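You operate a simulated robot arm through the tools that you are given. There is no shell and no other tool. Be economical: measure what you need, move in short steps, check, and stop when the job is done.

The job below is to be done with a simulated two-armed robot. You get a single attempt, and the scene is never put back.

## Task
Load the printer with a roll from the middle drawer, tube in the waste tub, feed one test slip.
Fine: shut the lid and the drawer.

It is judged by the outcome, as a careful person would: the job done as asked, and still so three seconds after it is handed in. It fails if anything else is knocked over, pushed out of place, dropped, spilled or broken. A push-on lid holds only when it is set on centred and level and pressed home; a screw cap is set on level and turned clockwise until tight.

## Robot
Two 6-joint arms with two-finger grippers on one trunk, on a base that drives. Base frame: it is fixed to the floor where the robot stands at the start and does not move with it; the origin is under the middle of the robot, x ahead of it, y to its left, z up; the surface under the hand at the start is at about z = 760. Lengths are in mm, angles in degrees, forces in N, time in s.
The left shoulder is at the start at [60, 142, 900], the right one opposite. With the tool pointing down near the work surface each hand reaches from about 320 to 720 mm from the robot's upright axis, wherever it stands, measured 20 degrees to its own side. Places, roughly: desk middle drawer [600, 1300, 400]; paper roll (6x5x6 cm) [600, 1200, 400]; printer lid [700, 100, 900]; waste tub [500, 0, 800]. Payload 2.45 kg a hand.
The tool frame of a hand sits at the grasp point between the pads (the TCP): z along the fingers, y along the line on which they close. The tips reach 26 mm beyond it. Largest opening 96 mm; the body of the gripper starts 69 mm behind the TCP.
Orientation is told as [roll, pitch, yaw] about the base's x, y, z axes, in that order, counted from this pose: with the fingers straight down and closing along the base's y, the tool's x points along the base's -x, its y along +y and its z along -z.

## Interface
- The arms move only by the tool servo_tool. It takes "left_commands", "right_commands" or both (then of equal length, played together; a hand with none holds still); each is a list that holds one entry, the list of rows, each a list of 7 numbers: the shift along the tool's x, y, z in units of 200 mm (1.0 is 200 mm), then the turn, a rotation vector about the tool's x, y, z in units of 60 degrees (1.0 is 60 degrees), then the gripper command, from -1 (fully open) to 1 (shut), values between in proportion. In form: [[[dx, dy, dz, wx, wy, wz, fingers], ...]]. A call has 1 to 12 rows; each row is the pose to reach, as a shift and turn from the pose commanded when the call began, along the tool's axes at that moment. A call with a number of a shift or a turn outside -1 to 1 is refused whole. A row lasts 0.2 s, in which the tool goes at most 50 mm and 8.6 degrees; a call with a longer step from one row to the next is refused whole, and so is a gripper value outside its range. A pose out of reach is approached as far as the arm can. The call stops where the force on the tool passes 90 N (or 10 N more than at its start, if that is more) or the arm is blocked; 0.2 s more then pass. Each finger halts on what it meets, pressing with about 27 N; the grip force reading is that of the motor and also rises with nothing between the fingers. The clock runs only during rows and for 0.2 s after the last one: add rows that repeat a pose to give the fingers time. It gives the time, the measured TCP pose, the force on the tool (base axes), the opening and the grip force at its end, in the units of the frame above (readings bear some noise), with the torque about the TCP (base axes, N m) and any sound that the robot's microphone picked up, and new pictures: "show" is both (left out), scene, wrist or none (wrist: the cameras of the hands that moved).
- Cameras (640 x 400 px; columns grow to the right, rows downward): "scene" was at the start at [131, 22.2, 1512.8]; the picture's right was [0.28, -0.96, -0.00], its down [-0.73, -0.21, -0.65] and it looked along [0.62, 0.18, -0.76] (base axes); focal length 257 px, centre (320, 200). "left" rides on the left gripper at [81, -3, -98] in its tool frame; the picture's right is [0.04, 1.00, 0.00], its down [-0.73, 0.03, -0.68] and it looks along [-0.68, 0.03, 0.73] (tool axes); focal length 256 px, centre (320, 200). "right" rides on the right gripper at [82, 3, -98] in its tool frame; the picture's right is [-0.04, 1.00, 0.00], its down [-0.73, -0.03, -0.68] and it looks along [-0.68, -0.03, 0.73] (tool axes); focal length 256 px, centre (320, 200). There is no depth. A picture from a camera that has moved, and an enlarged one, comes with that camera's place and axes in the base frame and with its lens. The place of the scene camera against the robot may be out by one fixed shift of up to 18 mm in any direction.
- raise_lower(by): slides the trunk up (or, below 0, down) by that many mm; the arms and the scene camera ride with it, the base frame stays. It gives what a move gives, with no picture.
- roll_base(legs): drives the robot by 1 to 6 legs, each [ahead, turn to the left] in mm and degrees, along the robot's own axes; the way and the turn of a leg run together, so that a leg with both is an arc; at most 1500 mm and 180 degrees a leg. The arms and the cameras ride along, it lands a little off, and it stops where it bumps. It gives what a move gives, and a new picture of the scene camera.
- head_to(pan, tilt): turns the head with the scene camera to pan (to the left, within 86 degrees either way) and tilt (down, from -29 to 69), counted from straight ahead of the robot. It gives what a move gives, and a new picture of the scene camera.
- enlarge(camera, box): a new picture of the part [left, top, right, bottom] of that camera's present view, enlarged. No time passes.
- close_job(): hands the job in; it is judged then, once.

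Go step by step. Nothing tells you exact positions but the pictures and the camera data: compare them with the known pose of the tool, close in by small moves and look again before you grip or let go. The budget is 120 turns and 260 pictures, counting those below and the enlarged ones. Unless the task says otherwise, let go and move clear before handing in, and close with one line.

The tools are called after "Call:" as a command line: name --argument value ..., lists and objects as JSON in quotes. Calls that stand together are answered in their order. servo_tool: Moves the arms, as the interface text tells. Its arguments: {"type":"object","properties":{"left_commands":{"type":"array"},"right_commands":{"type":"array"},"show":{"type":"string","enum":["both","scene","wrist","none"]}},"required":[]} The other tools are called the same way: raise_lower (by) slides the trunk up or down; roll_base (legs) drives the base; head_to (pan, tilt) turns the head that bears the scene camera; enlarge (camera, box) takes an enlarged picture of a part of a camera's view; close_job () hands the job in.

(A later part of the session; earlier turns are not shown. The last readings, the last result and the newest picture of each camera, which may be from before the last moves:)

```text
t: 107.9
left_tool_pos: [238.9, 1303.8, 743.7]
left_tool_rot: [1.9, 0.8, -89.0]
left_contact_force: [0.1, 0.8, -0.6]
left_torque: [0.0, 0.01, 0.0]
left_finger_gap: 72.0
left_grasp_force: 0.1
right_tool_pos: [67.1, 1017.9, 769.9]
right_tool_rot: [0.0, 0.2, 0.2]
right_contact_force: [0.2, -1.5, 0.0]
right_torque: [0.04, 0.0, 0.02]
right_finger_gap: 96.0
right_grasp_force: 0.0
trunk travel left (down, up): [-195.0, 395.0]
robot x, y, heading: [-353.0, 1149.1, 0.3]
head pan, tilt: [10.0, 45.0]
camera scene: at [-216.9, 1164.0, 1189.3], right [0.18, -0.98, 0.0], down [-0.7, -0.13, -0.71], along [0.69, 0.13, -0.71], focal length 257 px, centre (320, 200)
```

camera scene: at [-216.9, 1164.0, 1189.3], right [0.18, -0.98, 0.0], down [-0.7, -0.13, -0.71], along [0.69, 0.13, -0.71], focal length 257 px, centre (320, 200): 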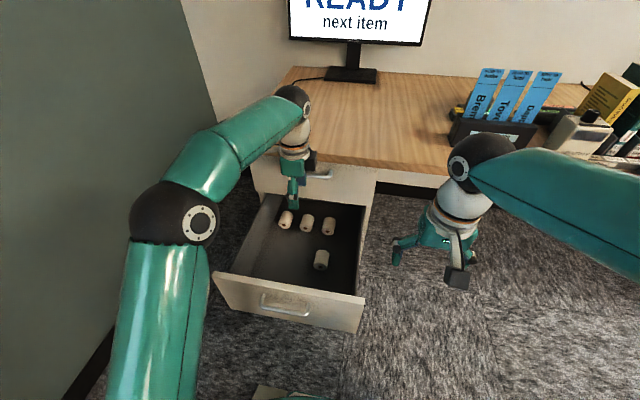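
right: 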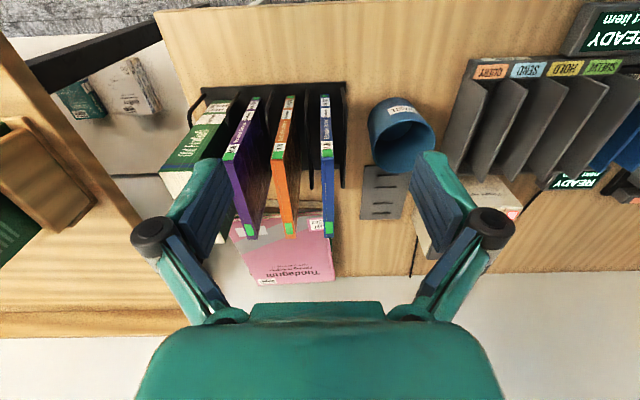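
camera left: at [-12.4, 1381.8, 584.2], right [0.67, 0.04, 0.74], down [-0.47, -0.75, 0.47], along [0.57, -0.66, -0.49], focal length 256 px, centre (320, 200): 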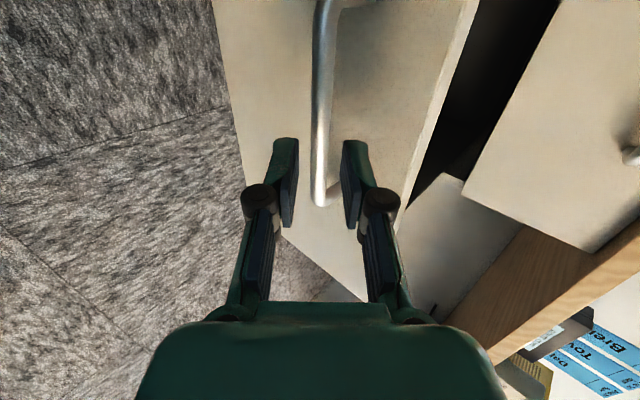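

Call:
servo_tool --left_commands '[[[-0.05, 0.02, 0.15, 0, 0, 0, -0.5], [-0.1, 0.05, 0.3, 0, 0, 0, -0.5], [-0.16, 0.08, 0.45, -0.03, 0, 0, -0.5], [-0.22, 0.1, 0.6, 0.03, 0, 0, -0.6], [-0.28, 0.125, 0.75, 0.03, 0, 0, -0.6], [-0.28, 0.125, 0.9, 0.03, 0, 0, -0.6], [-0.28, 0.125, 0.9, 0.03, 0, 0, -0.6]]]' --show "both"

Call:
enlarge --camera "left" --box '[160, 0, 480, 200]'

```text
t: 109.5
left_tool_pos: [273.1, 1248.7, 562.1]
left_tool_rot: [0.1, 1.0, -89.0]
left_contact_force: [0.4, 0.3, 0.5]
left_torque: [-0.02, 0.01, 0.0]
left_finger_gap: 76.7
left_grasp_force: 0.1
right_tool_pos: [66.6, 1016.9, 770.1]
right_tool_rot: [0.1, 0.1, 0.3]
right_contact_force: [0.2, 0.2, 0.6]
right_torque: [0.01, -0.01, 0.02]
right_finger_gap: 95.9
right_grasp_force: 0.1
trunk travel left (down, up): [-195.0, 395.0]
robot x, y, heading: [-354.1, 1146.9, 0.4]
head pan, tilt: [10.0, 45.0]
camera scene: at [-216.9, 1164.0, 1189.3], right [0.18, -0.98, 0.0], down [-0.7, -0.13, -0.71], along [0.69, 0.13, -0.71], focal length 257 px, centre (320, 200)
camera left: at [268.2, 1330.8, 661.8], right [1.0, 0.06, 0.0], down [0.04, -0.74, 0.67], along [0.04, -0.67, -0.74], focal length 256 px, centre (320, 200)
```

scene: 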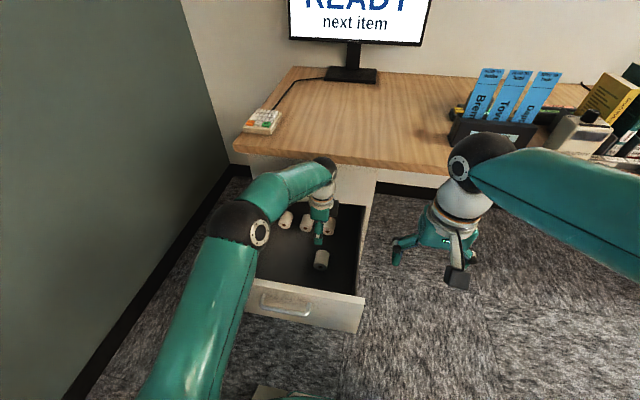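
left: 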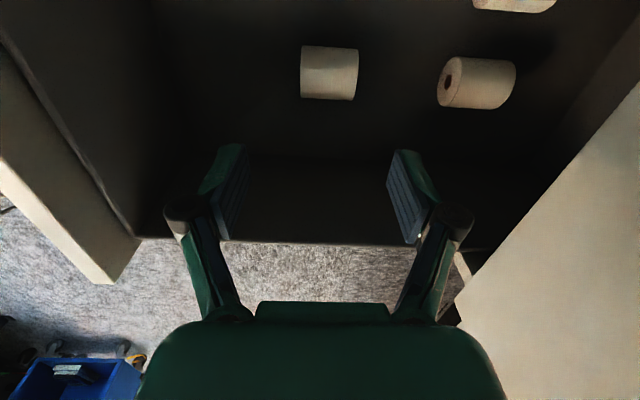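

```text
2.00 times, centred on (320, 100) of left
camera zoom: at [268.2, 1330.8, 661.8], right [1.0, 0.06, 0.0], down [0.04, -0.74, 0.67], along [0.04, -0.67, -0.74], focal length 512 px, centre (320, 400)
```

zoom: 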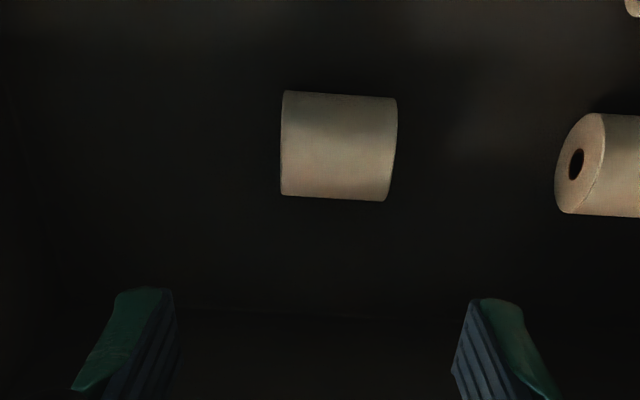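

Call:
servo_tool --left_commands '[[[0, 0.02, 0.15, 0, 0, 0, -0.7], [0, 0.04, 0.3, 0, 0, 0, -0.7], [0, 0.05, 0.45, 0, 0, 0.017, -0.7], [0, 0.05, 0.55, 0, 0, 0.017, -0.7], [0, 0.05, 0.55, 0, 0, 0.017, -0.7]]]' --show "wrist"

Call:
enlarge --camera "left" --box '[160, 40, 480, 240]'

Call:
enlarge --camera "scene" --box '[230, 150, 390, 320]'

```text
t: 110.7
left_tool_pos: [280.8, 1251.8, 454.7]
left_tool_rot: [0.1, 0.9, -90.0]
left_contact_force: [-0.2, -0.5, -0.4]
left_torque: [-0.01, 0.02, 0.04]
left_finger_gap: 81.4
left_grasp_force: 0.0
right_tool_pos: [66.5, 1016.9, 771.4]
right_tool_rot: [0.1, 0.1, 0.0]
right_contact_force: [0.9, 0.5, 0.8]
right_torque: [-0.01, -0.02, 0.0]
right_finger_gap: 96.4
right_grasp_force: 0.1
trunk travel left (down, up): [-195.0, 395.0]
robot x, y, heading: [-355.3, 1148.1, 0.4]
head pan, tilt: [10.0, 45.0]
camera left: at [277.4, 1332.9, 553.0], right [1.0, 0.04, 0.0], down [0.03, -0.74, 0.67], along [0.03, -0.67, -0.74], focal length 256 px, centre (320, 200)
```

left: 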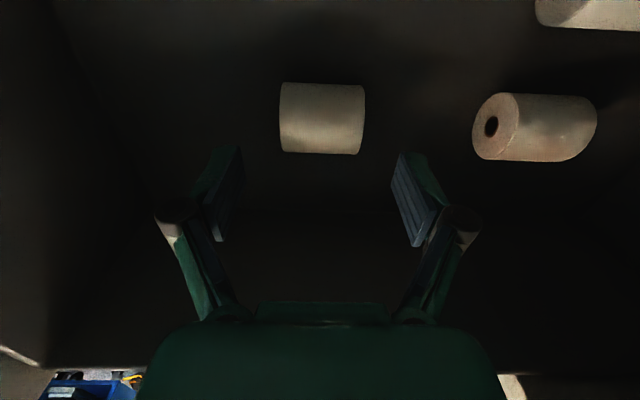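

```text
2.00 times, centred on (320, 140) of left
camera zoom: at [277.4, 1332.9, 553.0], right [1.0, 0.04, 0.0], down [0.03, -0.74, 0.67], along [0.03, -0.67, -0.74], focal length 512 px, centre (320, 320)
```

zoom: 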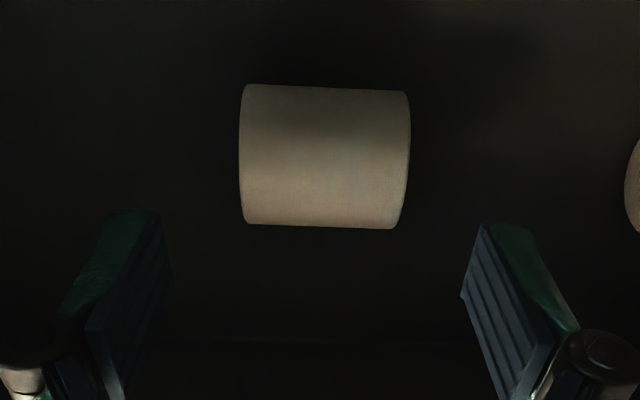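

```text
2.35 times, centred on (310, 235) of scene
camera zoom: at [-216.9, 1164.0, 1189.3], right [0.18, -0.98, 0.0], down [-0.7, -0.13, -0.71], along [0.69, 0.13, -0.71], focal length 604 px, centre (344, 118)
```

zoom: 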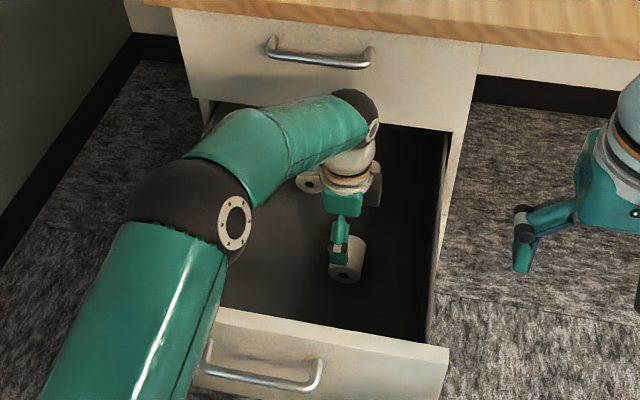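

Call:
servo_tool --left_commands '[[[-0.02, 0.01, 0.12, 0, 0, 0, -0.7], [-0.025, 0.01, 0.25, 0, 0, 0, -0.7], [-0.025, 0.01, 0.39, 0, 0, 0, -0.7], [-0.025, 0.01, 0.39, 0, 0, 0, -0.4], [-0.025, 0.01, 0.39, 0, 0, 0, -0.1], [-0.025, 0.01, 0.39, 0, 0, 0, 0], [-0.025, 0.01, 0.39, 0, 0, 0, 0]]]' --show "wrist"

```text
t: 112.3
left_tool_pos: [283.5, 1248.2, 375.0]
left_tool_rot: [0.1, 0.9, -90.0]
left_contact_force: [0.1, -0.2, 1.2]
left_torque: [0.0, -0.04, -0.01]
left_finger_gap: 56.5
left_grasp_force: 27.1
right_tool_pos: [67.0, 1017.9, 772.0]
right_tool_rot: [0.0, 0.1, 0.2]
right_contact_force: [-0.8, -0.2, -0.9]
right_torque: [0.0, 0.02, -0.02]
right_finger_gap: 95.8
right_grasp_force: 0.0
trunk travel left (down, up): [-195.0, 395.0]
robot x, y, heading: [-354.2, 1144.1, 0.3]
head pan, tilt: [10.0, 45.0]
camera left: at [279.6, 1329.1, 474.3], right [1.0, 0.04, 0.0], down [0.03, -0.74, 0.67], along [0.03, -0.67, -0.74], focal length 256 px, centre (320, 200)
```

left: 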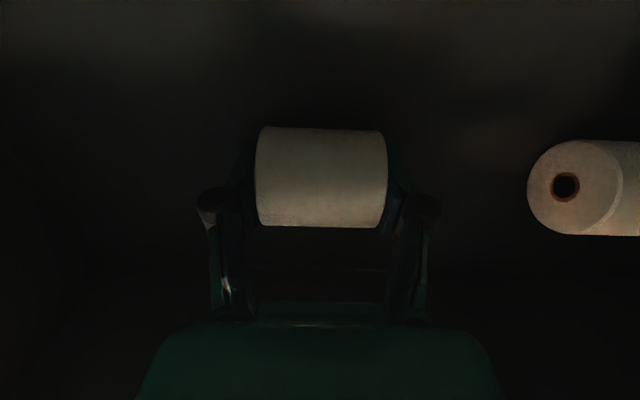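

The roll is gripped by its end faces (56 mm). I lift it straight out of the drawer.

Call:
servo_tool --left_commands '[[[0, 0, -0.05, 0, 0, 0, 0.3], [0, 0, -0.15, 0, 0, 0, 0.3], [0, 0, -0.3, 0, 0, 0, 0.3], [0, 0, -0.5, 0, 0, 0, 0.3], [0, 0, -0.7, 0, 0, 0, 0.3], [0, -0.05, -0.9, 0, 0, 0, 0.3], [0, -0.15, -1, 0, 0, 0, 0.3], [0, -0.3, -1, 0, 0, 0, 0.3]]]' --show "both"

```text
t: 114.1
left_tool_pos: [221.5, 1245.5, 578.7]
left_tool_rot: [0.1, 0.9, -90.0]
left_contact_force: [-0.4, 0.7, -0.8]
left_torque: [-0.02, -0.01, -0.01]
left_finger_gap: 56.5
left_grasp_force: 27.5
right_tool_pos: [66.3, 1016.8, 770.4]
right_tool_rot: [0.0, 0.0, 0.2]
right_contact_force: [-0.4, -0.9, 0.2]
right_torque: [-0.01, -0.01, 0.03]
right_finger_gap: 96.1
right_grasp_force: 0.0
trunk travel left (down, up): [-195.0, 395.0]
robot x, y, heading: [-353.3, 1147.9, 0.4]
head pan, tilt: [10.0, 45.0]
camera scene: at [-217.0, 1163.9, 1189.4], right [0.18, -0.98, 0.0], down [-0.7, -0.13, -0.71], along [0.69, 0.13, -0.71], focal length 257 px, centre (320, 200)
camera left: at [219.1, 1325.7, 677.2], right [1.0, 0.04, 0.0], down [0.03, -0.74, 0.67], along [0.03, -0.67, -0.75], focal length 256 px, centre (320, 200)
```

scene: 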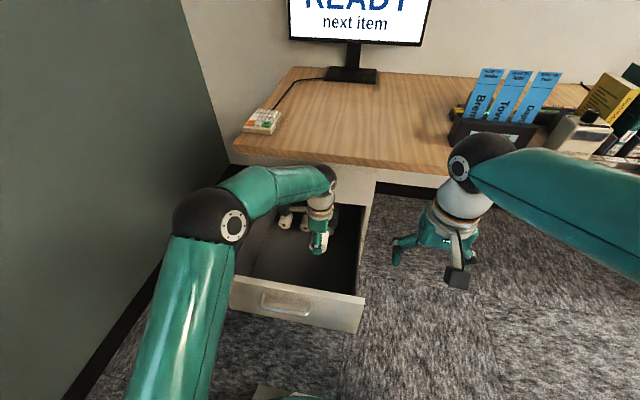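
left: 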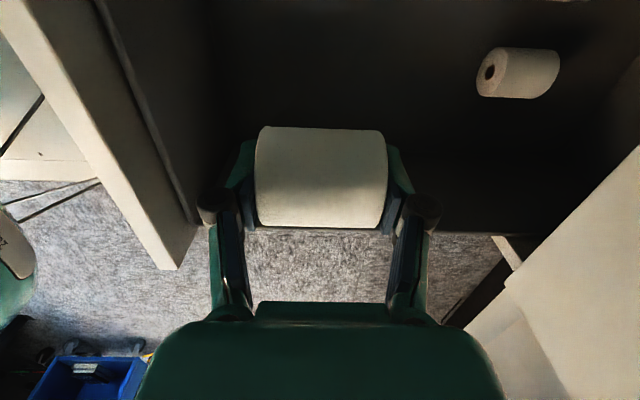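

The roll is out. I raise and back away, then swing the left hand aside so that the right hand can push the drawer shut.

Call:
raise_lower --by 80

Call:
roll_base --legs '[[-260, 0]]'

Call:
servo_tool --left_commands '[[[0.07, -0.07, 0, 0, 0, 0, 0.3], [0.15, -0.14, 0, 0, 0, 0, 0.3], [0.25, -0.22, 0, 0, 0, 0, 0.3], [0.35, -0.32, 0, 0, 0, 0, 0.3], [0.45, -0.42, 0, 0, 0, 0, 0.3], [0.55, -0.5, 0, 0, 0, 0, 0.3], [0.65, -0.6, 0, 0, 0, 0, 0.3], [0.7, -0.65, 0, 0, 0, 0, 0.3]]]' --right_commands '[[[0, 0, 0.1, 0, 0, 0, 0], [0, 0, 0.25, 0, 0, 0, 0.5], [0, 0, 0.4, 0, 0, 0, 1], [-0.1, 0.05, 0.55, 0, 0, 0, 1], [-0.25, 0.15, 0.7, 0, 0, 0, 1], [-0.4, 0.25, 0.8, 0, 0, 0, 1], [-0.55, 0.4, 0.9, 0, 0, 0, 1], [-0.7, 0.5, 1, 0, 0, 0, 1]]]' --show "scene"

```text
t: 115.2
left_tool_pos: [221.7, 1245.5, 658.2]
left_tool_rot: [-0.1, 0.9, -90.1]
left_contact_force: [-0.2, 0.5, -0.4]
left_torque: [-0.01, -0.02, -0.01]
left_finger_gap: 56.2
left_grasp_force: 27.3
right_tool_pos: [67.2, 1018.0, 850.8]
right_tool_rot: [0.0, 0.2, 0.2]
right_contact_force: [0.2, 0.2, 0.3]
right_torque: [0.04, 0.0, -0.01]
right_finger_gap: 96.1
right_grasp_force: 0.1
trunk travel left (down, up): [-275.0, 315.0]
robot x, y, heading: [-354.5, 1145.7, 0.4]
head pan, tilt: [10.0, 45.0]
```

```text
t: 117.1
left_tool_pos: [-37.4, 1241.0, 658.5]
left_tool_rot: [0.0, 1.0, -90.2]
left_contact_force: [0.2, 0.1, -0.2]
left_torque: [0.01, -0.02, -0.04]
left_finger_gap: 56.1
left_grasp_force: 26.5
right_tool_pos: [-193.7, 1014.2, 850.6]
right_tool_rot: [0.1, 0.0, 0.0]
right_contact_force: [-0.5, 0.2, -0.1]
right_torque: [-0.04, 0.02, -0.02]
right_finger_gap: 95.8
right_grasp_force: 0.0
trunk travel left (down, up): [-275.0, 315.0]
robot x, y, heading: [-614.0, 1147.9, 0.1]
head pan, tilt: [10.0, 45.0]
camera scene: at [-477.3, 1161.6, 1269.4], right [0.18, -0.98, 0.0], down [-0.7, -0.13, -0.71], along [0.7, 0.13, -0.71], focal length 257 px, centre (320, 200)
```

scene: 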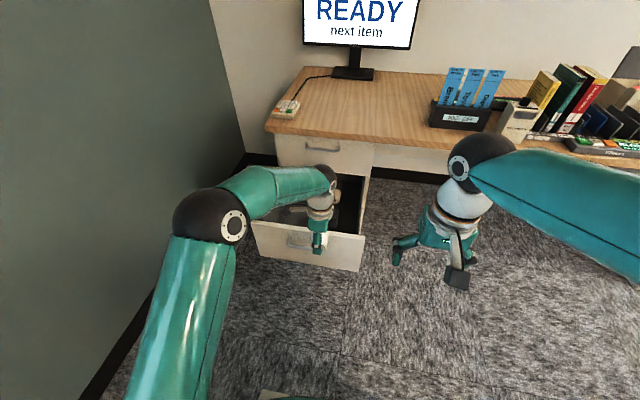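

```text
t: 118.9
left_tool_pos: [-166.1, 1381.4, 660.4]
left_tool_rot: [0.0, 0.9, -90.1]
left_contact_force: [0.3, 0.1, -1.1]
left_torque: [0.0, -0.01, -0.02]
left_finger_gap: 56.4
left_grasp_force: 27.0
right_tool_pos: [-53.9, 1113.3, 649.4]
right_tool_rot: [0.0, 0.2, 0.1]
right_contact_force: [0.0, 0.1, -0.8]
right_torque: [-0.01, 0.01, -0.01]
right_finger_gap: 0.1
right_grasp_force: 27.3
trunk travel left (down, up): [-275.0, 315.0]
robot x, y, heading: [-614.6, 1148.0, 0.1]
head pan, tilt: [10.0, 45.0]
camera scene: at [-476.5, 1161.8, 1269.3], right [0.18, -0.98, 0.0], down [-0.7, -0.13, -0.71], along [0.69, 0.13, -0.71], focal length 257 px, centre (320, 200)
```

scene: 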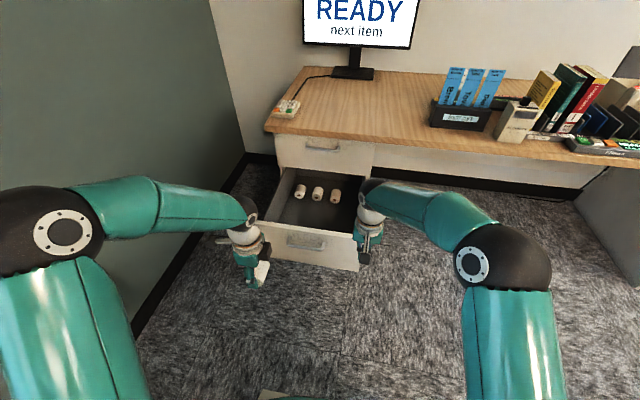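

Call:
raise_lower --by -80

Call:
servo_tool --right_commands '[[[0, 0.05, 0, 0, -0.12, 0, 1], [0, 0.12, 0.03, 0, -0.25, 0, 1], [0, 0.2, 0.08, 0, -0.37, 0, 1], [0, 0.28, 0.14, 0, -0.5, 0, 1], [0, 0.36, 0.22, 0, -0.62, 0, 1], [0, 0.43, 0.32, 0, -0.75, 0, 1], [0, 0.45, 0.42, 0, -0.8, 0, 1], [0, 0.45, 0.42, 0, -0.8, 0, 1]]]' --show "both"

```text
t: 120.1
left_tool_pos: [-165.8, 1380.6, 582.4]
left_tool_rot: [0.1, 1.0, -90.1]
left_contact_force: [-0.8, -0.4, -0.4]
left_torque: [-0.02, -0.01, -0.01]
left_finger_gap: 56.0
left_grasp_force: 27.5
right_tool_pos: [-54.3, 1113.9, 569.4]
right_tool_rot: [0.0, 0.0, 0.0]
right_contact_force: [0.1, -0.5, 0.2]
right_torque: [0.02, -0.02, 0.01]
right_finger_gap: 0.0
right_grasp_force: 27.1
trunk travel left (down, up): [-195.0, 395.0]
robot x, y, heading: [-617.5, 1143.9, 0.4]
head pan, tilt: [10.0, 45.0]
```

```text
t: 121.9
left_tool_pos: [-165.6, 1381.4, 580.6]
left_tool_rot: [0.2, 0.9, -90.1]
left_contact_force: [-0.2, 0.3, -0.8]
left_torque: [0.01, 0.01, -0.02]
left_finger_gap: 56.2
left_grasp_force: 27.9
right_tool_pos: [-55.0, 1206.6, 485.1]
right_tool_rot: [-0.1, -47.8, 0.0]
right_contact_force: [0.0, -0.1, 0.2]
right_torque: [0.0, 0.0, -0.01]
right_finger_gap: 0.3
right_grasp_force: 26.6
trunk travel left (down, up): [-195.0, 395.0]
robot x, y, heading: [-612.5, 1143.9, 0.4]
head pan, tilt: [10.0, 45.0]
camera scene: at [-476.9, 1161.7, 1189.3], right [0.18, -0.98, 0.0], down [-0.7, -0.13, -0.71], along [0.7, 0.13, -0.71], focal length 257 px, centre (320, 200)
camera right: at [-182.9, 1208.8, 490.3], right [0.03, 1.0, 0.03], down [-0.01, -0.03, 1.0], along [1.0, -0.03, 0.01], focal length 256 px, centre (320, 200)
```

scene: 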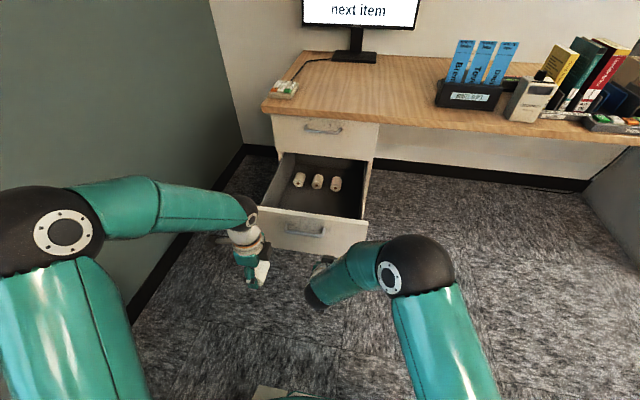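
right: 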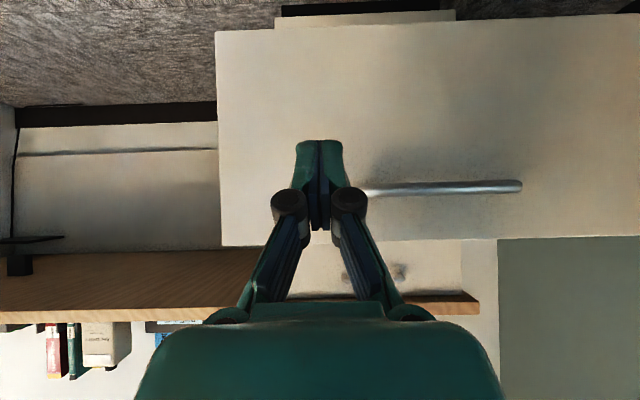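

Call:
roll_base --legs '[[390, 0]]'

```text
t: 124.4
left_tool_pos: [226.9, 1381.7, 580.1]
left_tool_rot: [0.2, 1.0, -90.3]
left_contact_force: [-0.2, 0.0, -1.0]
left_torque: [-0.01, 0.03, 0.02]
left_finger_gap: 56.3
left_grasp_force: 26.7
right_tool_pos: [336.8, 1207.1, 486.9]
right_tool_rot: [0.0, -47.8, -0.1]
right_contact_force: [0.3, -0.6, 0.1]
right_torque: [-0.01, 0.01, 0.01]
right_finger_gap: 0.3
right_grasp_force: 28.8
trunk travel left (down, up): [-195.0, 395.0]
robot x, y, heading: [-222.9, 1146.3, 0.2]
head pan, tilt: [10.0, 45.0]
camera scene: at [-84.4, 1163.3, 1189.3], right [0.18, -0.98, 0.0], down [-0.7, -0.13, -0.71], along [0.7, 0.13, -0.71], focal length 257 px, centre (320, 200)
```

scene: 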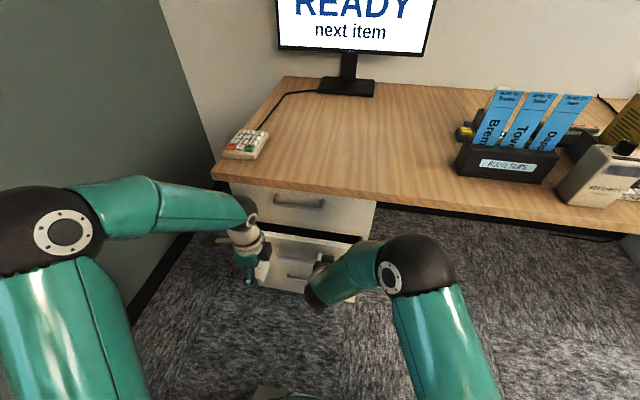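

The drawer is nearly shut. I push the last part.

Call:
roll_base --legs '[[50, 0]]'

Call:
enlarge --camera "scene" --box '[200, 160, 400, 310]'

Call:
enlarge --camera "right" --box '[0, 0, 640, 400]'

```text
t: 125.3
left_tool_pos: [274.6, 1383.0, 582.2]
left_tool_rot: [0.2, 0.9, -90.2]
left_contact_force: [-0.4, 0.3, -0.8]
left_torque: [0.0, 0.0, -0.01]
left_finger_gap: 56.0
left_grasp_force: 26.8
right_tool_pos: [384.2, 1207.4, 487.6]
right_tool_rot: [0.0, -47.9, 0.0]
right_contact_force: [-17.9, -1.2, 6.5]
right_torque: [0.02, -0.04, -0.07]
right_finger_gap: 5.9
right_grasp_force: 28.7
trunk travel left (down, up): [-195.0, 395.0]
robot x, y, heading: [-172.8, 1147.0, 0.1]
head pan, tilt: [10.0, 45.0]
camera scene: at [-36.7, 1163.4, 1189.7], right [0.18, -0.98, 0.0], down [-0.7, -0.13, -0.71], along [0.7, 0.13, -0.71], focal length 257 px, centre (320, 200)
```

scene: 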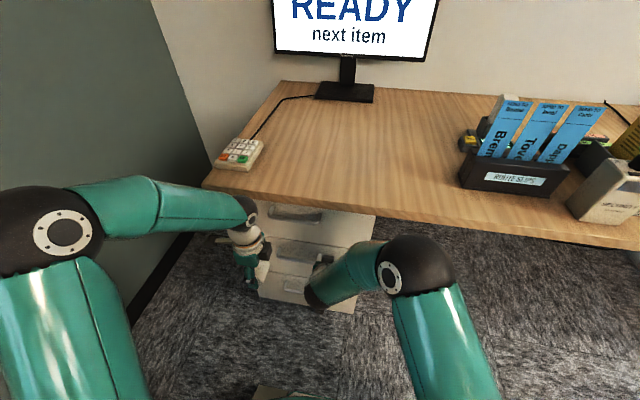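

```text
2.67 times, centred on (300, 235) of scene
camera zoom: at [-36.7, 1163.4, 1189.7], right [0.18, -0.98, 0.0], down [-0.7, -0.13, -0.71], along [0.7, 0.13, -0.71], focal length 685 px, centre (373, 107)
```

zoom: 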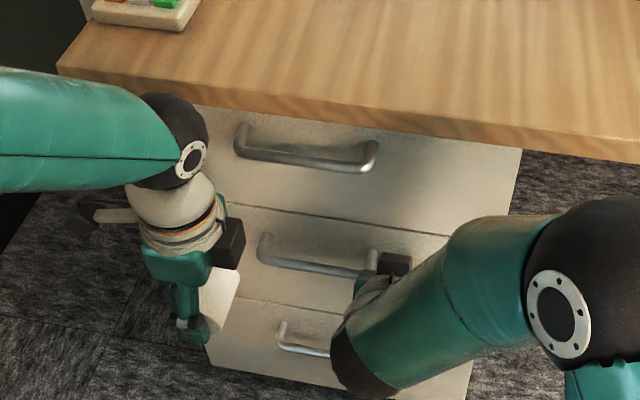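

```text
1.00 times, centred on (320, 200) of right (not enlarged: the box is as wide or as high as the picture)
camera zoom: at [257.7, 1210.4, 491.9], right [0.03, 1.0, 0.03], down [-0.01, -0.03, 1.0], along [1.0, -0.03, 0.01], focal length 256 px, centre (320, 200)
```

zoom: 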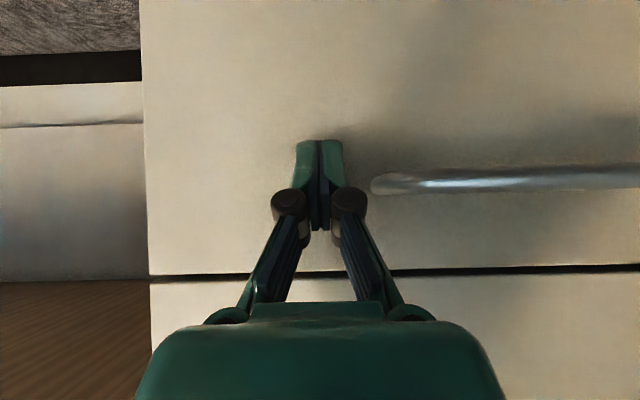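

The drawer is flush and shut. I back off, raise the trunk, straighten the right hand and drive back to the printer.

Call:
roll_base --legs '[[-200, 0]]'

Call:
raise_lower --by 390

Call:
servo_tool --right_commands '[[[0.06, -0.11, -0.07, 0, 0.1, 0, 0.5], [0.12, -0.23, -0.14, 0, 0.2, 0, 0], [0.19, -0.35, -0.21, 0, 0.3, 0, 0], [0.25, -0.47, -0.28, 0, 0.4, 0, 0], [0.31, -0.59, -0.35, 0, 0.5, 0, 0], [0.37, -0.71, -0.42, 0, 0.6, 0, 0], [0.44, -0.83, -0.49, 0, 0.7, 0, 0], [0.5, -0.95, -0.555, 0, 0.8, 0, 0]]]' --show "none"

Call:
roll_base --legs '[[0, -45], [0, -45], [1140, 0], [0, 45], [0, 45]]'

```text
t: 126.9
left_tool_pos: [74.9, 1382.4, 581.8]
left_tool_rot: [0.1, 0.9, -90.2]
left_contact_force: [0.3, -0.3, -1.0]
left_torque: [-0.02, 0.03, 0.04]
left_finger_gap: 56.1
left_grasp_force: 27.1
right_tool_pos: [186.2, 1207.2, 485.9]
right_tool_rot: [0.1, -47.7, 0.1]
right_contact_force: [0.5, 0.3, -0.3]
right_torque: [0.0, 0.01, -0.05]
right_finger_gap: 0.0
right_grasp_force: 28.2
trunk travel left (down, up): [-195.0, 395.0]
robot x, y, heading: [-369.5, 1146.8, 0.4]
head pan, tilt: [10.0, 45.0]
camera scene: at [-234.6, 1162.7, 1189.4], right [0.18, -0.98, 0.0], down [-0.7, -0.13, -0.71], along [0.7, 0.13, -0.71], focal length 257 px, centre (320, 200)
```

scene: 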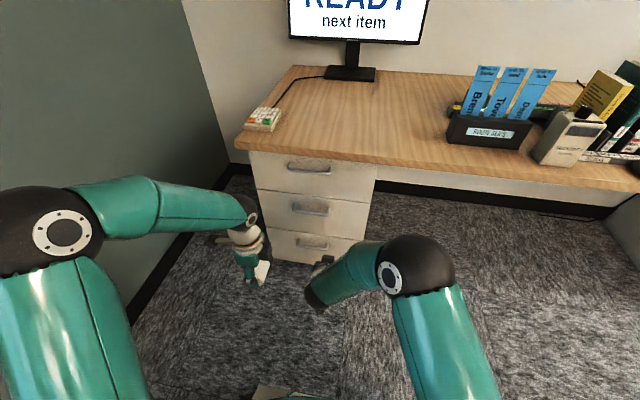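

```text
t: 130.7
left_tool_pos: [75.8, 1382.4, 970.8]
left_tool_rot: [0.1, 1.0, -90.2]
left_contact_force: [-0.1, 0.0, -1.6]
left_torque: [-0.01, -0.03, -0.01]
left_finger_gap: 56.1
left_grasp_force: 26.9
right_tool_pos: [186.2, 1207.9, 876.7]
right_tool_rot: [-0.1, -47.8, 0.0]
right_contact_force: [-0.3, -0.2, -0.6]
right_torque: [-0.03, 0.02, 0.04]
right_finger_gap: 0.0
right_grasp_force: 28.4
trunk travel left (down, up): [-585.0, 5.0]
robot x, y, heading: [-372.9, 1143.8, 0.3]
head pan, tilt: [10.0, 45.0]
```

```text
t: 132.5
left_tool_pos: [76.4, 1381.8, 973.8]
left_tool_rot: [0.1, 0.9, -90.3]
left_contact_force: [-0.1, -0.1, -1.8]
left_torque: [0.02, 0.02, 0.01]
left_finger_gap: 56.2
left_grasp_force: 27.2
right_tool_pos: [34.8, 1016.9, 878.7]
right_tool_rot: [0.0, 0.2, 0.0]
right_contact_force: [0.5, -0.1, -0.4]
right_torque: [0.02, 0.01, -0.03]
right_finger_gap: 48.0
right_grasp_force: 0.1
trunk travel left (down, up): [-585.0, 5.0]
robot x, y, heading: [-371.3, 1143.9, 0.6]
head pan, tilt: [10.0, 45.0]
```

```text
t: 136.5
left_tool_pos: [13.5, 814.4, 972.6]
left_tool_rot: [0.0, 1.1, -158.4]
left_contact_force: [-0.5, -1.0, -0.7]
left_torque: [0.04, -0.06, -0.02]
left_finger_gap: 56.2
left_grasp_force: 26.9
right_tool_pos: [-340.3, 717.1, 879.2]
right_tool_rot: [0.1, 0.1, -68.1]
right_contact_force: [-0.5, -1.4, -0.9]
right_torque: [0.07, -0.05, 0.01]
right_finger_gap: 48.1
right_grasp_force: 0.1
trunk travel left (down, up): [-585.0, 5.0]
robot x, y, heading: [-318.5, 1166.9, -69.6]
head pan, tilt: [10.0, 45.0]
stopped in leg 2: the robot was blocked; the commanded pose is now the measured one
camera scene: at [-268.4, 1036.6, 1579.3], right [-0.87, -0.5, 0.0], down [-0.35, 0.61, -0.71], along [0.36, -0.61, -0.71], focal length 257 px, centre (320, 200)
```

scene: 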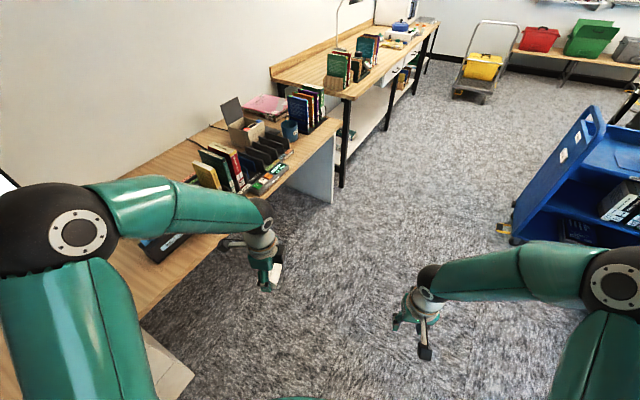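

The turns simply stop short; nothing is touched. I continue in smaller legs.

Call:
roll_base --legs '[[0, -20], [600, 0], [540, 0]]'

```text
t: 143.9
left_tool_pos: [-111.1, -405.0, 972.4]
left_tool_rot: [-0.1, 0.9, -177.8]
left_contact_force: [-0.8, -0.5, -1.2]
left_torque: [-0.04, -0.03, -0.02]
left_finger_gap: 56.1
left_grasp_force: 26.8
right_tool_pos: [-479.2, -378.3, 879.5]
right_tool_rot: [-0.1, 0.3, -87.6]
right_contact_force: [-0.3, -0.4, -0.1]
right_torque: [0.01, -0.02, 0.01]
right_finger_gap: 47.9
right_grasp_force: 0.0
trunk travel left (down, up): [-585.0, 5.0]
robot x, y, heading: [-312.8, 40.5, -89.4]
head pan, tilt: [10.0, 45.0]
camera scene: at [-302.6, -101.0, 1579.3], right [-0.98, -0.18, 0.0], down [-0.13, 0.7, -0.71], along [0.13, -0.69, -0.71], focal length 257 px, centre (320, 200)
```

scene: 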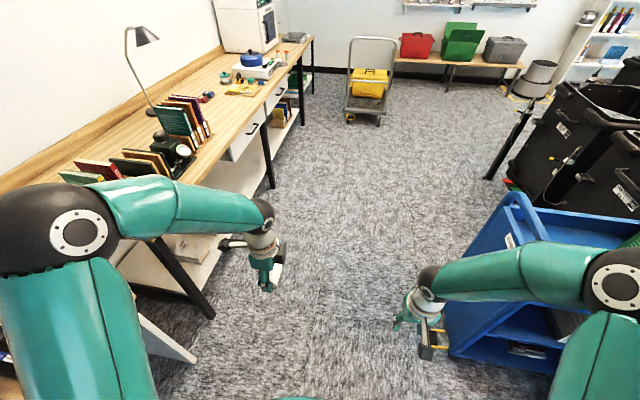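

Call:
roll_base --legs '[[0, 45]]'

Call:
roll_base --legs '[[0, 44]]'

Call:
head_to --pan 5 --tilt 45

```text
t: 146.6
left_tool_pos: [144.1, -124.4, 972.6]
left_tool_rot: [0.0, 1.0, -132.0]
left_contact_force: [0.1, -0.3, -0.7]
left_torque: [-0.02, 0.05, 0.01]
left_finger_gap: 56.0
left_grasp_force: 27.2
right_tool_pos: [-129.7, -368.6, 879.2]
right_tool_rot: [-0.1, 0.2, -41.7]
right_contact_force: [0.4, 0.4, 0.0]
right_torque: [-0.01, 0.01, -0.05]
right_finger_gap: 47.9
right_grasp_force: 0.0
trunk travel left (down, up): [-585.0, 5.0]
robot x, y, heading: [-338.1, 9.5, -43.6]
head pan, tilt: [10.0, 45.0]
camera scene: at [-229.7, -72.6, 1579.3], right [-0.55, -0.83, 0.0], down [-0.59, 0.39, -0.71], along [0.59, -0.39, -0.71], focal length 257 px, centre (320, 200)
```

scene: 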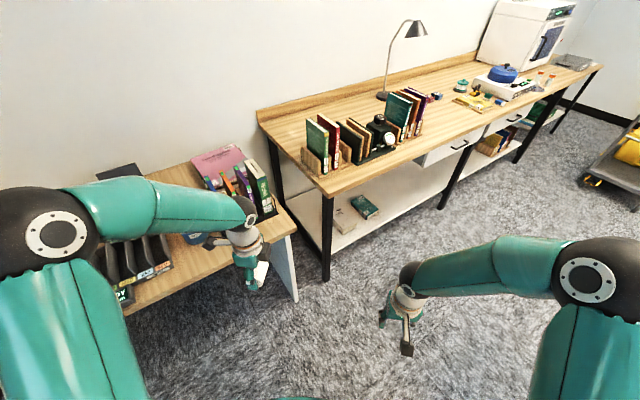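

```text
t: 149.3
left_tool_pos: [101.3, 254.5, 973.4]
left_tool_rot: [0.0, 1.1, -87.3]
left_contact_force: [-1.0, -0.3, -1.0]
left_torque: [-0.03, -0.03, 0.0]
left_finger_gap: 56.1
left_grasp_force: 26.9
right_tool_pos: [79.4, -113.4, 880.1]
right_tool_rot: [0.0, 0.3, 3.0]
right_contact_force: [-0.2, -0.5, -0.3]
right_torque: [-0.02, -0.01, -0.05]
right_finger_gap: 47.9
right_grasp_force: 0.1
trunk travel left (down, up): [-585.0, 5.0]
robot x, y, heading: [-337.0, -20.2, 0.3]
head pan, tilt: [10.0, 45.0]
camera scene: at [-199.6, -5.2, 1579.3], right [0.18, -0.98, 0.0], down [-0.7, -0.13, -0.71], along [0.69, 0.13, -0.71], focal length 257 px, centre (320, 200)
```

scene: 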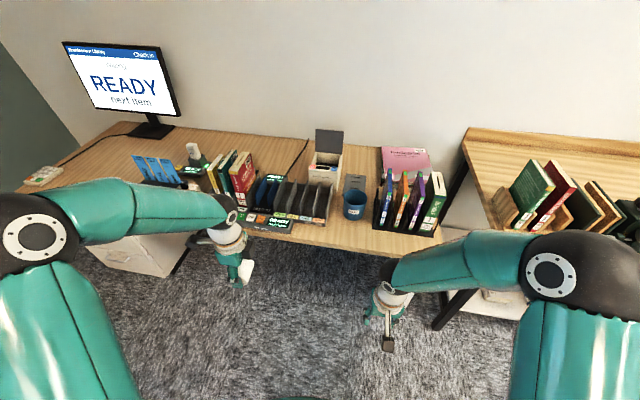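

```text
t: 150.0
left_tool_pos: [102.1, 255.3, 974.8]
left_tool_rot: [-0.1, 0.8, -87.3]
left_contact_force: [-0.5, 0.6, -0.1]
left_torque: [0.0, 0.0, -0.03]
left_finger_gap: 56.4
left_grasp_force: 27.9
right_tool_pos: [79.1, -111.4, 881.5]
right_tool_rot: [-0.1, 0.1, 2.9]
right_contact_force: [-0.1, -0.4, -0.5]
right_torque: [0.0, -0.02, 0.02]
right_finger_gap: 47.9
right_grasp_force: 0.0
trunk travel left (down, up): [-585.0, 5.0]
robot x, y, heading: [-337.4, -20.2, 0.5]
head pan, tilt: [5.0, 45.0]
camera scene: at [-200.1, -10.4, 1579.3], right [0.1, -1.0, 0.0], down [-0.7, -0.07, -0.71], along [0.7, 0.07, -0.71], focal length 257 px, centre (320, 200)
```

scene: 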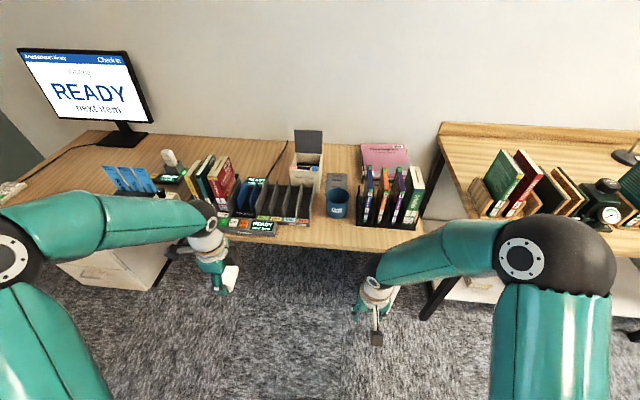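

Robot is before the desk, heading about 3° left. I lift both hands well above the books, and turn the left hand toward yaw 0.

Call:
servo_tool --left_commands '[[[0, 0, -0.15, 0, 0, 0, 0.3], [0, 0, -0.3, 0, 0, 0, 0.3], [0, 0, -0.45, 0, 0, 0, 0.3], [0, 0, -0.6, 0, 0, -0.12, 0.3], [0, 0, -0.75, 0, 0, -0.25, 0.3], [0, 0, -0.75, 0, 0, -0.38, 0.3], [0, 0, -0.75, 0, 0, -0.5, 0.3], [0, 0, -0.75, 0, 0, -0.63, 0.3], [0, 0, -0.75, 0, 0, -0.75, 0.3]]]' --right_commands '[[[0, 0, -0.15, 0, 0, 0, 0], [0, 0, -0.3, 0, 0, 0, 0], [0, 0, -0.45, 0, 0, 0, 0], [0, 0, -0.6, 0, 0, 0, 0], [0, 0, -0.75, 0, 0, 0, 0], [0, 0, -0.9, 0, 0, 0, 0], [0, 0, -1, 0, 0, 0, 0], [0, 0, -1, 0, 0, 0, 0], [0, 0, -1, 0, 0, 0, 0]]]' --show "none"

Call:
servo_tool --left_commands '[[[0, 0, 0, 0, 0, -0.12, 0.3], [0, 0, 0, 0, 0, -0.25, 0.3], [0, 0, 0, 0, 0, -0.38, 0.3], [0, 0, 0, 0, 0, -0.5, 0.3], [0, 0, 0, 0, 0, -0.63, 0.3], [0, 0, 0, 0, 0, -0.72, 0.3], [0, 0, 0, 0, 0, -0.72, 0.3]]]' --right_commands '[[[0, 0, -0.15, 0, 0, 0, 0], [0, 0, -0.3, 0, 0, 0, 0], [0, 0, -0.35, 0, 0, 0, 0], [0, 0, -0.35, 0, 0, 0, 0], [0, 0, -0.35, 0, 0, 0, 0], [0, 0, -0.35, 0, 0, 0, 0], [0, 0, -0.35, 0, 0, 0, 0]]]' --show "none"

Call:
roll_base --legs '[[0, -3], [430, 0]]'

```text
t: 152.0
left_tool_pos: [101.8, 253.0, 1124.6]
left_tool_rot: [0.7, 0.7, -42.2]
left_contact_force: [-0.8, 0.1, -1.1]
left_torque: [0.02, 0.0, 0.0]
left_finger_gap: 56.1
left_grasp_force: 26.7
right_tool_pos: [79.2, -112.7, 1080.7]
right_tool_rot: [0.0, 0.3, 2.8]
right_contact_force: [0.2, 0.2, 0.6]
right_torque: [-0.03, 0.01, 0.0]
right_finger_gap: 48.0
right_grasp_force: 0.2
trunk travel left (down, up): [-585.0, 5.0]
robot x, y, heading: [-339.0, -21.9, 0.5]
head pan, tilt: [5.0, 45.0]
```

```text
t: 153.6
left_tool_pos: [102.1, 252.6, 1122.3]
left_tool_rot: [1.0, 0.0, 0.9]
left_contact_force: [-0.6, 0.4, -2.1]
left_torque: [-0.02, 0.05, -0.04]
left_finger_gap: 56.4
left_grasp_force: 26.6
right_tool_pos: [79.0, -111.9, 1151.1]
right_tool_rot: [0.0, 0.3, 2.9]
right_contact_force: [-0.4, 1.3, 0.2]
right_torque: [0.0, -0.01, -0.02]
right_finger_gap: 48.0
right_grasp_force: 0.0
trunk travel left (down, up): [-585.0, 5.0]
robot x, y, heading: [-340.0, -24.1, 0.3]
head pan, tilt: [5.0, 45.0]
```

```text
t: 156.7
left_tool_pos: [546.0, 214.5, 1123.7]
left_tool_rot: [0.9, 0.1, -1.8]
left_contact_force: [-0.4, 0.8, -0.5]
left_torque: [0.0, 0.03, 0.0]
left_finger_gap: 56.0
left_grasp_force: 27.0
right_tool_pos: [507.1, -146.9, 1151.1]
right_tool_rot: [0.1, 0.2, 0.2]
right_contact_force: [0.4, 0.4, 0.2]
right_torque: [0.03, 0.02, 0.01]
right_finger_gap: 47.9
right_grasp_force: 0.0
trunk travel left (down, up): [-585.0, 5.0]
robot x, y, heading: [97.1, -44.8, -2.0]
head pan, tilt: [5.0, 45.0]
camera scene: at [232.1, -38.3, 1579.4], right [0.05, -1.0, 0.0], down [-0.71, -0.04, -0.71], along [0.71, 0.04, -0.71], focal length 257 px, centre (320, 200)
```

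scene: 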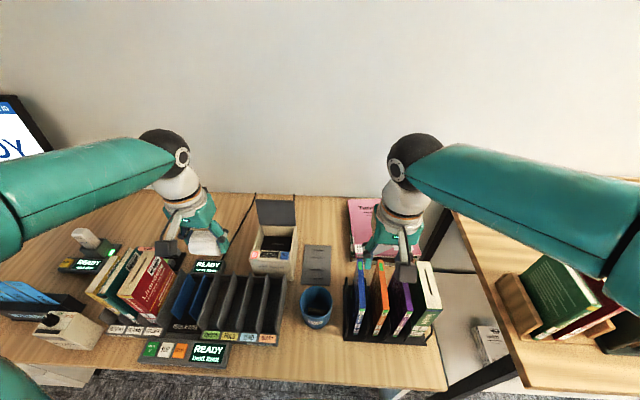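

Call:
roll_base --legs '[[50, 0]]'

Call:
servo_tool --left_commands '[[[-0.1, -0.05, 0, 0, 0, 0, 0.3], [-0.22, -0.12, 0, 0, 0, 0, 0.3], [-0.36, -0.2, 0, 0.01, 0, -0.02, 0.3], [-0.5, -0.27, 0.05, 0.015, 0, -0.03, 0.3], [-0.62, -0.34, 0.2, 0.015, 0, -0.03, 0.3], [-0.7, -0.38, 0.35, 0.015, 0, -0.03, 0.3], [-0.7, -0.38, 0.5, 0.015, 0, -0.03, 0.3], [-0.7, -0.38, 0.5, 0.015, 0, -0.03, 0.3]]]' --show "both"

Call:
enlarge --camera "left" --box '[200, 0, 440, 160]'

Call:
enlarge --camera "scene" --box '[200, 180, 340, 300]'

```text
t: 157.6
left_tool_pos: [597.8, 213.0, 1123.3]
left_tool_rot: [1.1, 0.2, -1.8]
left_contact_force: [1.0, 0.0, -1.3]
left_torque: [0.0, 0.1, -0.02]
left_finger_gap: 56.1
left_grasp_force: 27.5
right_tool_pos: [558.1, -151.5, 1150.0]
right_tool_rot: [0.0, 0.3, 0.3]
right_contact_force: [0.7, -0.3, -0.5]
right_torque: [-0.03, 0.09, 0.04]
right_finger_gap: 48.0
right_grasp_force: 0.0
trunk travel left (down, up): [-585.0, 5.0]
robot x, y, heading: [147.3, -44.6, -1.9]
head pan, tilt: [5.0, 45.0]
camera scene: at [285.5, -40.8, 1579.0], right [0.05, -1.0, 0.0], down [-0.71, -0.04, -0.7], along [0.7, 0.04, -0.71], focal length 257 px, centre (320, 200)
```

scene: 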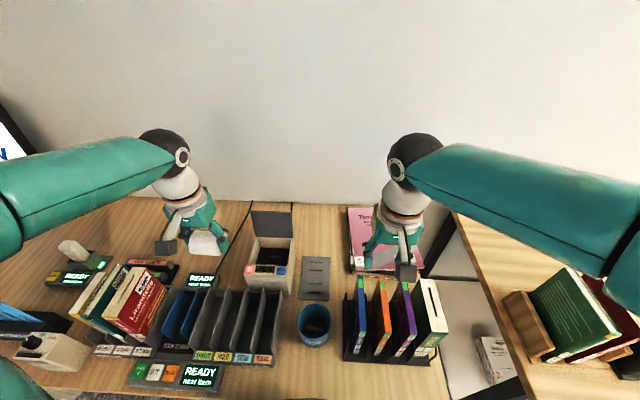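

```text
t: 159.4
left_tool_pos: [733.6, 133.6, 1024.0]
left_tool_rot: [0.1, 0.1, 0.2]
left_contact_force: [-0.5, 0.4, -0.6]
left_torque: [0.0, -0.01, 0.0]
left_finger_gap: 56.1
left_grasp_force: 27.5
right_tool_pos: [555.6, -152.2, 1151.5]
right_tool_rot: [-0.1, 0.3, 0.3]
right_contact_force: [-0.5, 0.2, -0.5]
right_torque: [0.01, -0.01, 0.01]
right_finger_gap: 47.9
right_grasp_force: 0.0
trunk travel left (down, up): [-585.0, 5.0]
robot x, y, heading: [144.3, -49.1, -2.0]
head pan, tilt: [5.0, 45.0]
camera scene: at [282.0, -40.9, 1579.4], right [0.05, -1.0, 0.0], down [-0.71, -0.04, -0.71], along [0.71, 0.04, -0.71], focal length 257 px, centre (320, 200)
camera left: at [651.9, 131.4, 1121.4], right [-0.04, 1.0, 0.0], down [0.73, 0.03, 0.68], along [0.68, 0.03, -0.73], focal length 256 px, centre (320, 200)
```

scene: 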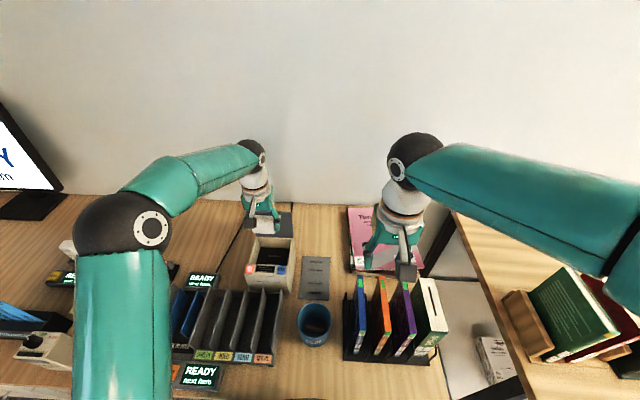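
left: 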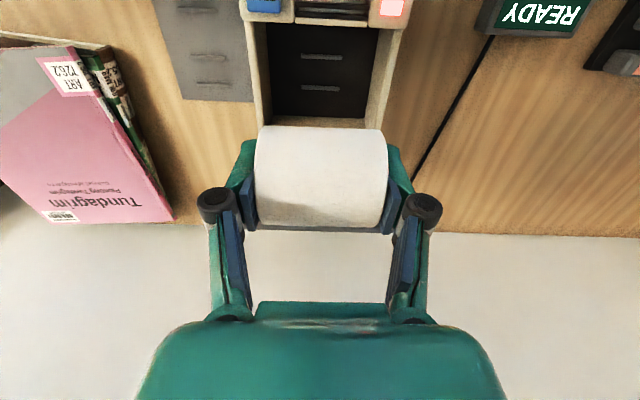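

```text
2.50 times, centred on (320, 80) of left
camera zoom: at [651.9, 131.4, 1121.4], right [-0.04, 1.0, 0.0], down [0.73, 0.03, 0.68], along [0.68, 0.03, -0.73], focal length 640 px, centre (320, 500)
```

zoom: 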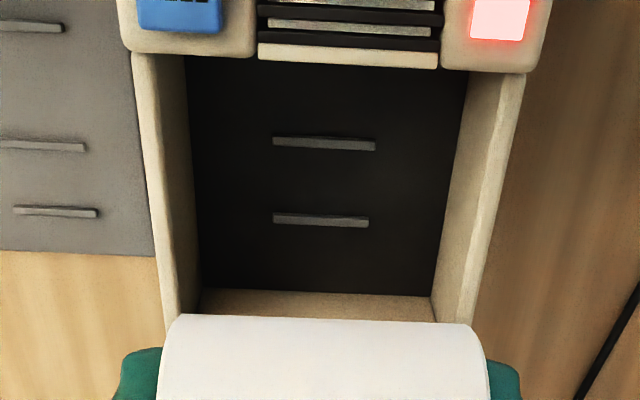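

```text
3.33 times, centred on (270, 240) of scene
camera zoom: at [282.0, -40.9, 1579.4], right [0.05, -1.0, 0.0], down [-0.71, -0.04, -0.71], along [0.71, 0.04, -0.71], focal length 856 px, centre (487, 67)
```

zoom: 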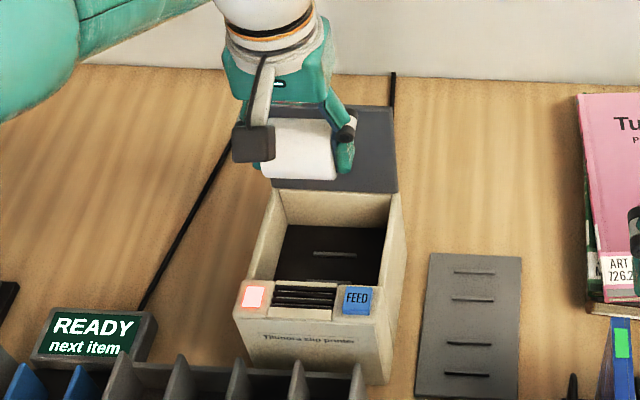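

Call:
servo_tool --left_commands '[[[-0.015, 0.007, 0.12, 0, 0, 0, 0.3], [-0.029, 0.0145, 0.25, 0, 0, 0, 0.3], [-0.029, 0.0145, 0.38, 0, 0, 0, 0.3], [-0.029, 0.0145, 0.5, 0, 0, 0, 0.3], [-0.029, 0.0145, 0.58, 0, 0, 0, 0.3], [-0.029, 0.0145, 0.58, 0, 0, 0, 0.3]]]' --show "wrist"

Call:
enlarge --camera "scene" --box '[200, 180, 340, 300]'

```text
t: 160.8
left_tool_pos: [738.1, 136.0, 907.2]
left_tool_rot: [0.1, 0.0, -0.1]
left_contact_force: [-0.6, 0.6, -0.3]
left_torque: [-0.02, -0.01, 0.0]
left_finger_gap: 56.3
left_grasp_force: 26.9
right_tool_pos: [556.7, -151.5, 1150.2]
right_tool_rot: [0.0, 0.3, 0.3]
right_contact_force: [0.0, 0.2, 0.5]
right_torque: [0.0, 0.01, -0.02]
right_finger_gap: 48.1
right_grasp_force: 0.1
trunk travel left (down, up): [-585.0, 5.0]
robot x, y, heading: [140.9, -42.5, -2.1]
head pan, tilt: [5.0, 45.0]
camera left: at [657.7, 134.7, 1003.9], right [-0.04, 1.0, 0.0], down [0.73, 0.03, 0.68], along [0.68, 0.03, -0.73], focal length 256 px, centre (320, 200)
```

left: 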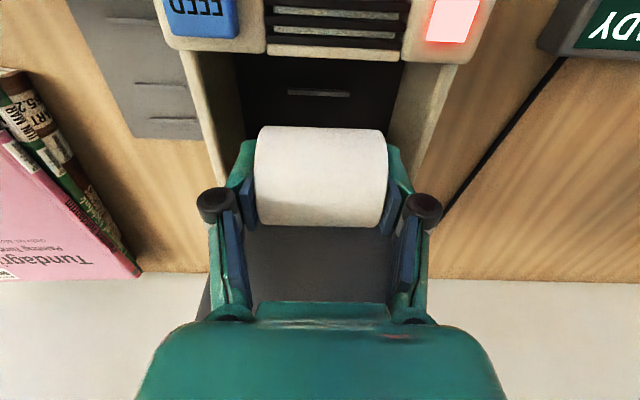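

```text
3.33 times, centred on (270, 240) of scene
camera zoom: at [282.0, -40.7, 1579.4], right [0.05, -1.0, 0.0], down [-0.71, -0.04, -0.71], along [0.71, 0.04, -0.71], focal length 856 px, centre (487, 67)
```

zoom: 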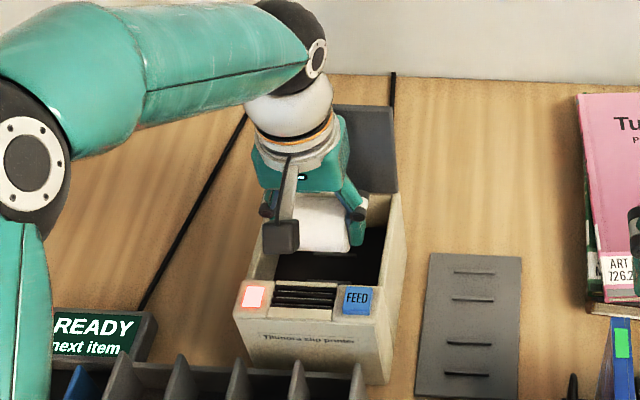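

Call:
servo_tool --left_commands '[[[0, 0, 0.08, 0, 0, 0, 0.3], [0, 0, 0.15, 0, 0, 0, 0.3], [0, 0, 0.21, 0, 0, 0, 0.3], [0, 0, 0.21, 0, 0, 0, 0.3]]]' --show "wrist"

```text
t: 161.8
left_tool_pos: [740.0, 137.5, 864.8]
left_tool_rot: [0.0, 0.0, 0.0]
left_contact_force: [0.9, -0.1, -0.7]
left_torque: [-0.01, -0.01, -0.01]
left_finger_gap: 56.1
left_grasp_force: 26.6
right_tool_pos: [555.4, -150.4, 1151.3]
right_tool_rot: [-0.1, 0.1, 0.3]
right_contact_force: [0.7, 0.8, 0.0]
right_torque: [-0.03, 0.01, 0.0]
right_finger_gap: 48.0
right_grasp_force: 0.1
trunk travel left (down, up): [-585.0, 5.0]
robot x, y, heading: [144.3, -40.7, -2.2]
head pan, tilt: [5.0, 45.0]
camera left: at [657.6, 134.7, 962.1], right [-0.04, 1.0, 0.0], down [0.73, 0.03, 0.68], along [0.68, 0.03, -0.73], focal length 256 px, centre (320, 200)
```

left: 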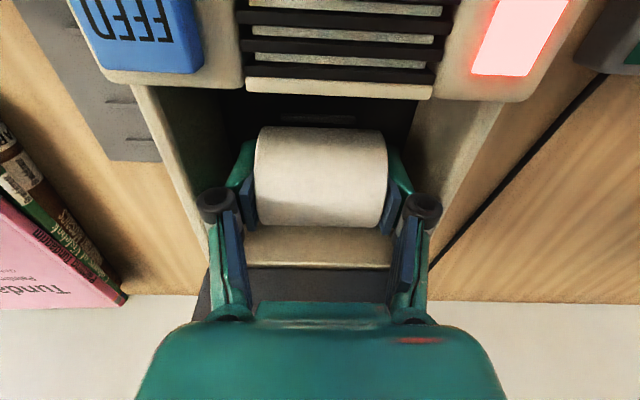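

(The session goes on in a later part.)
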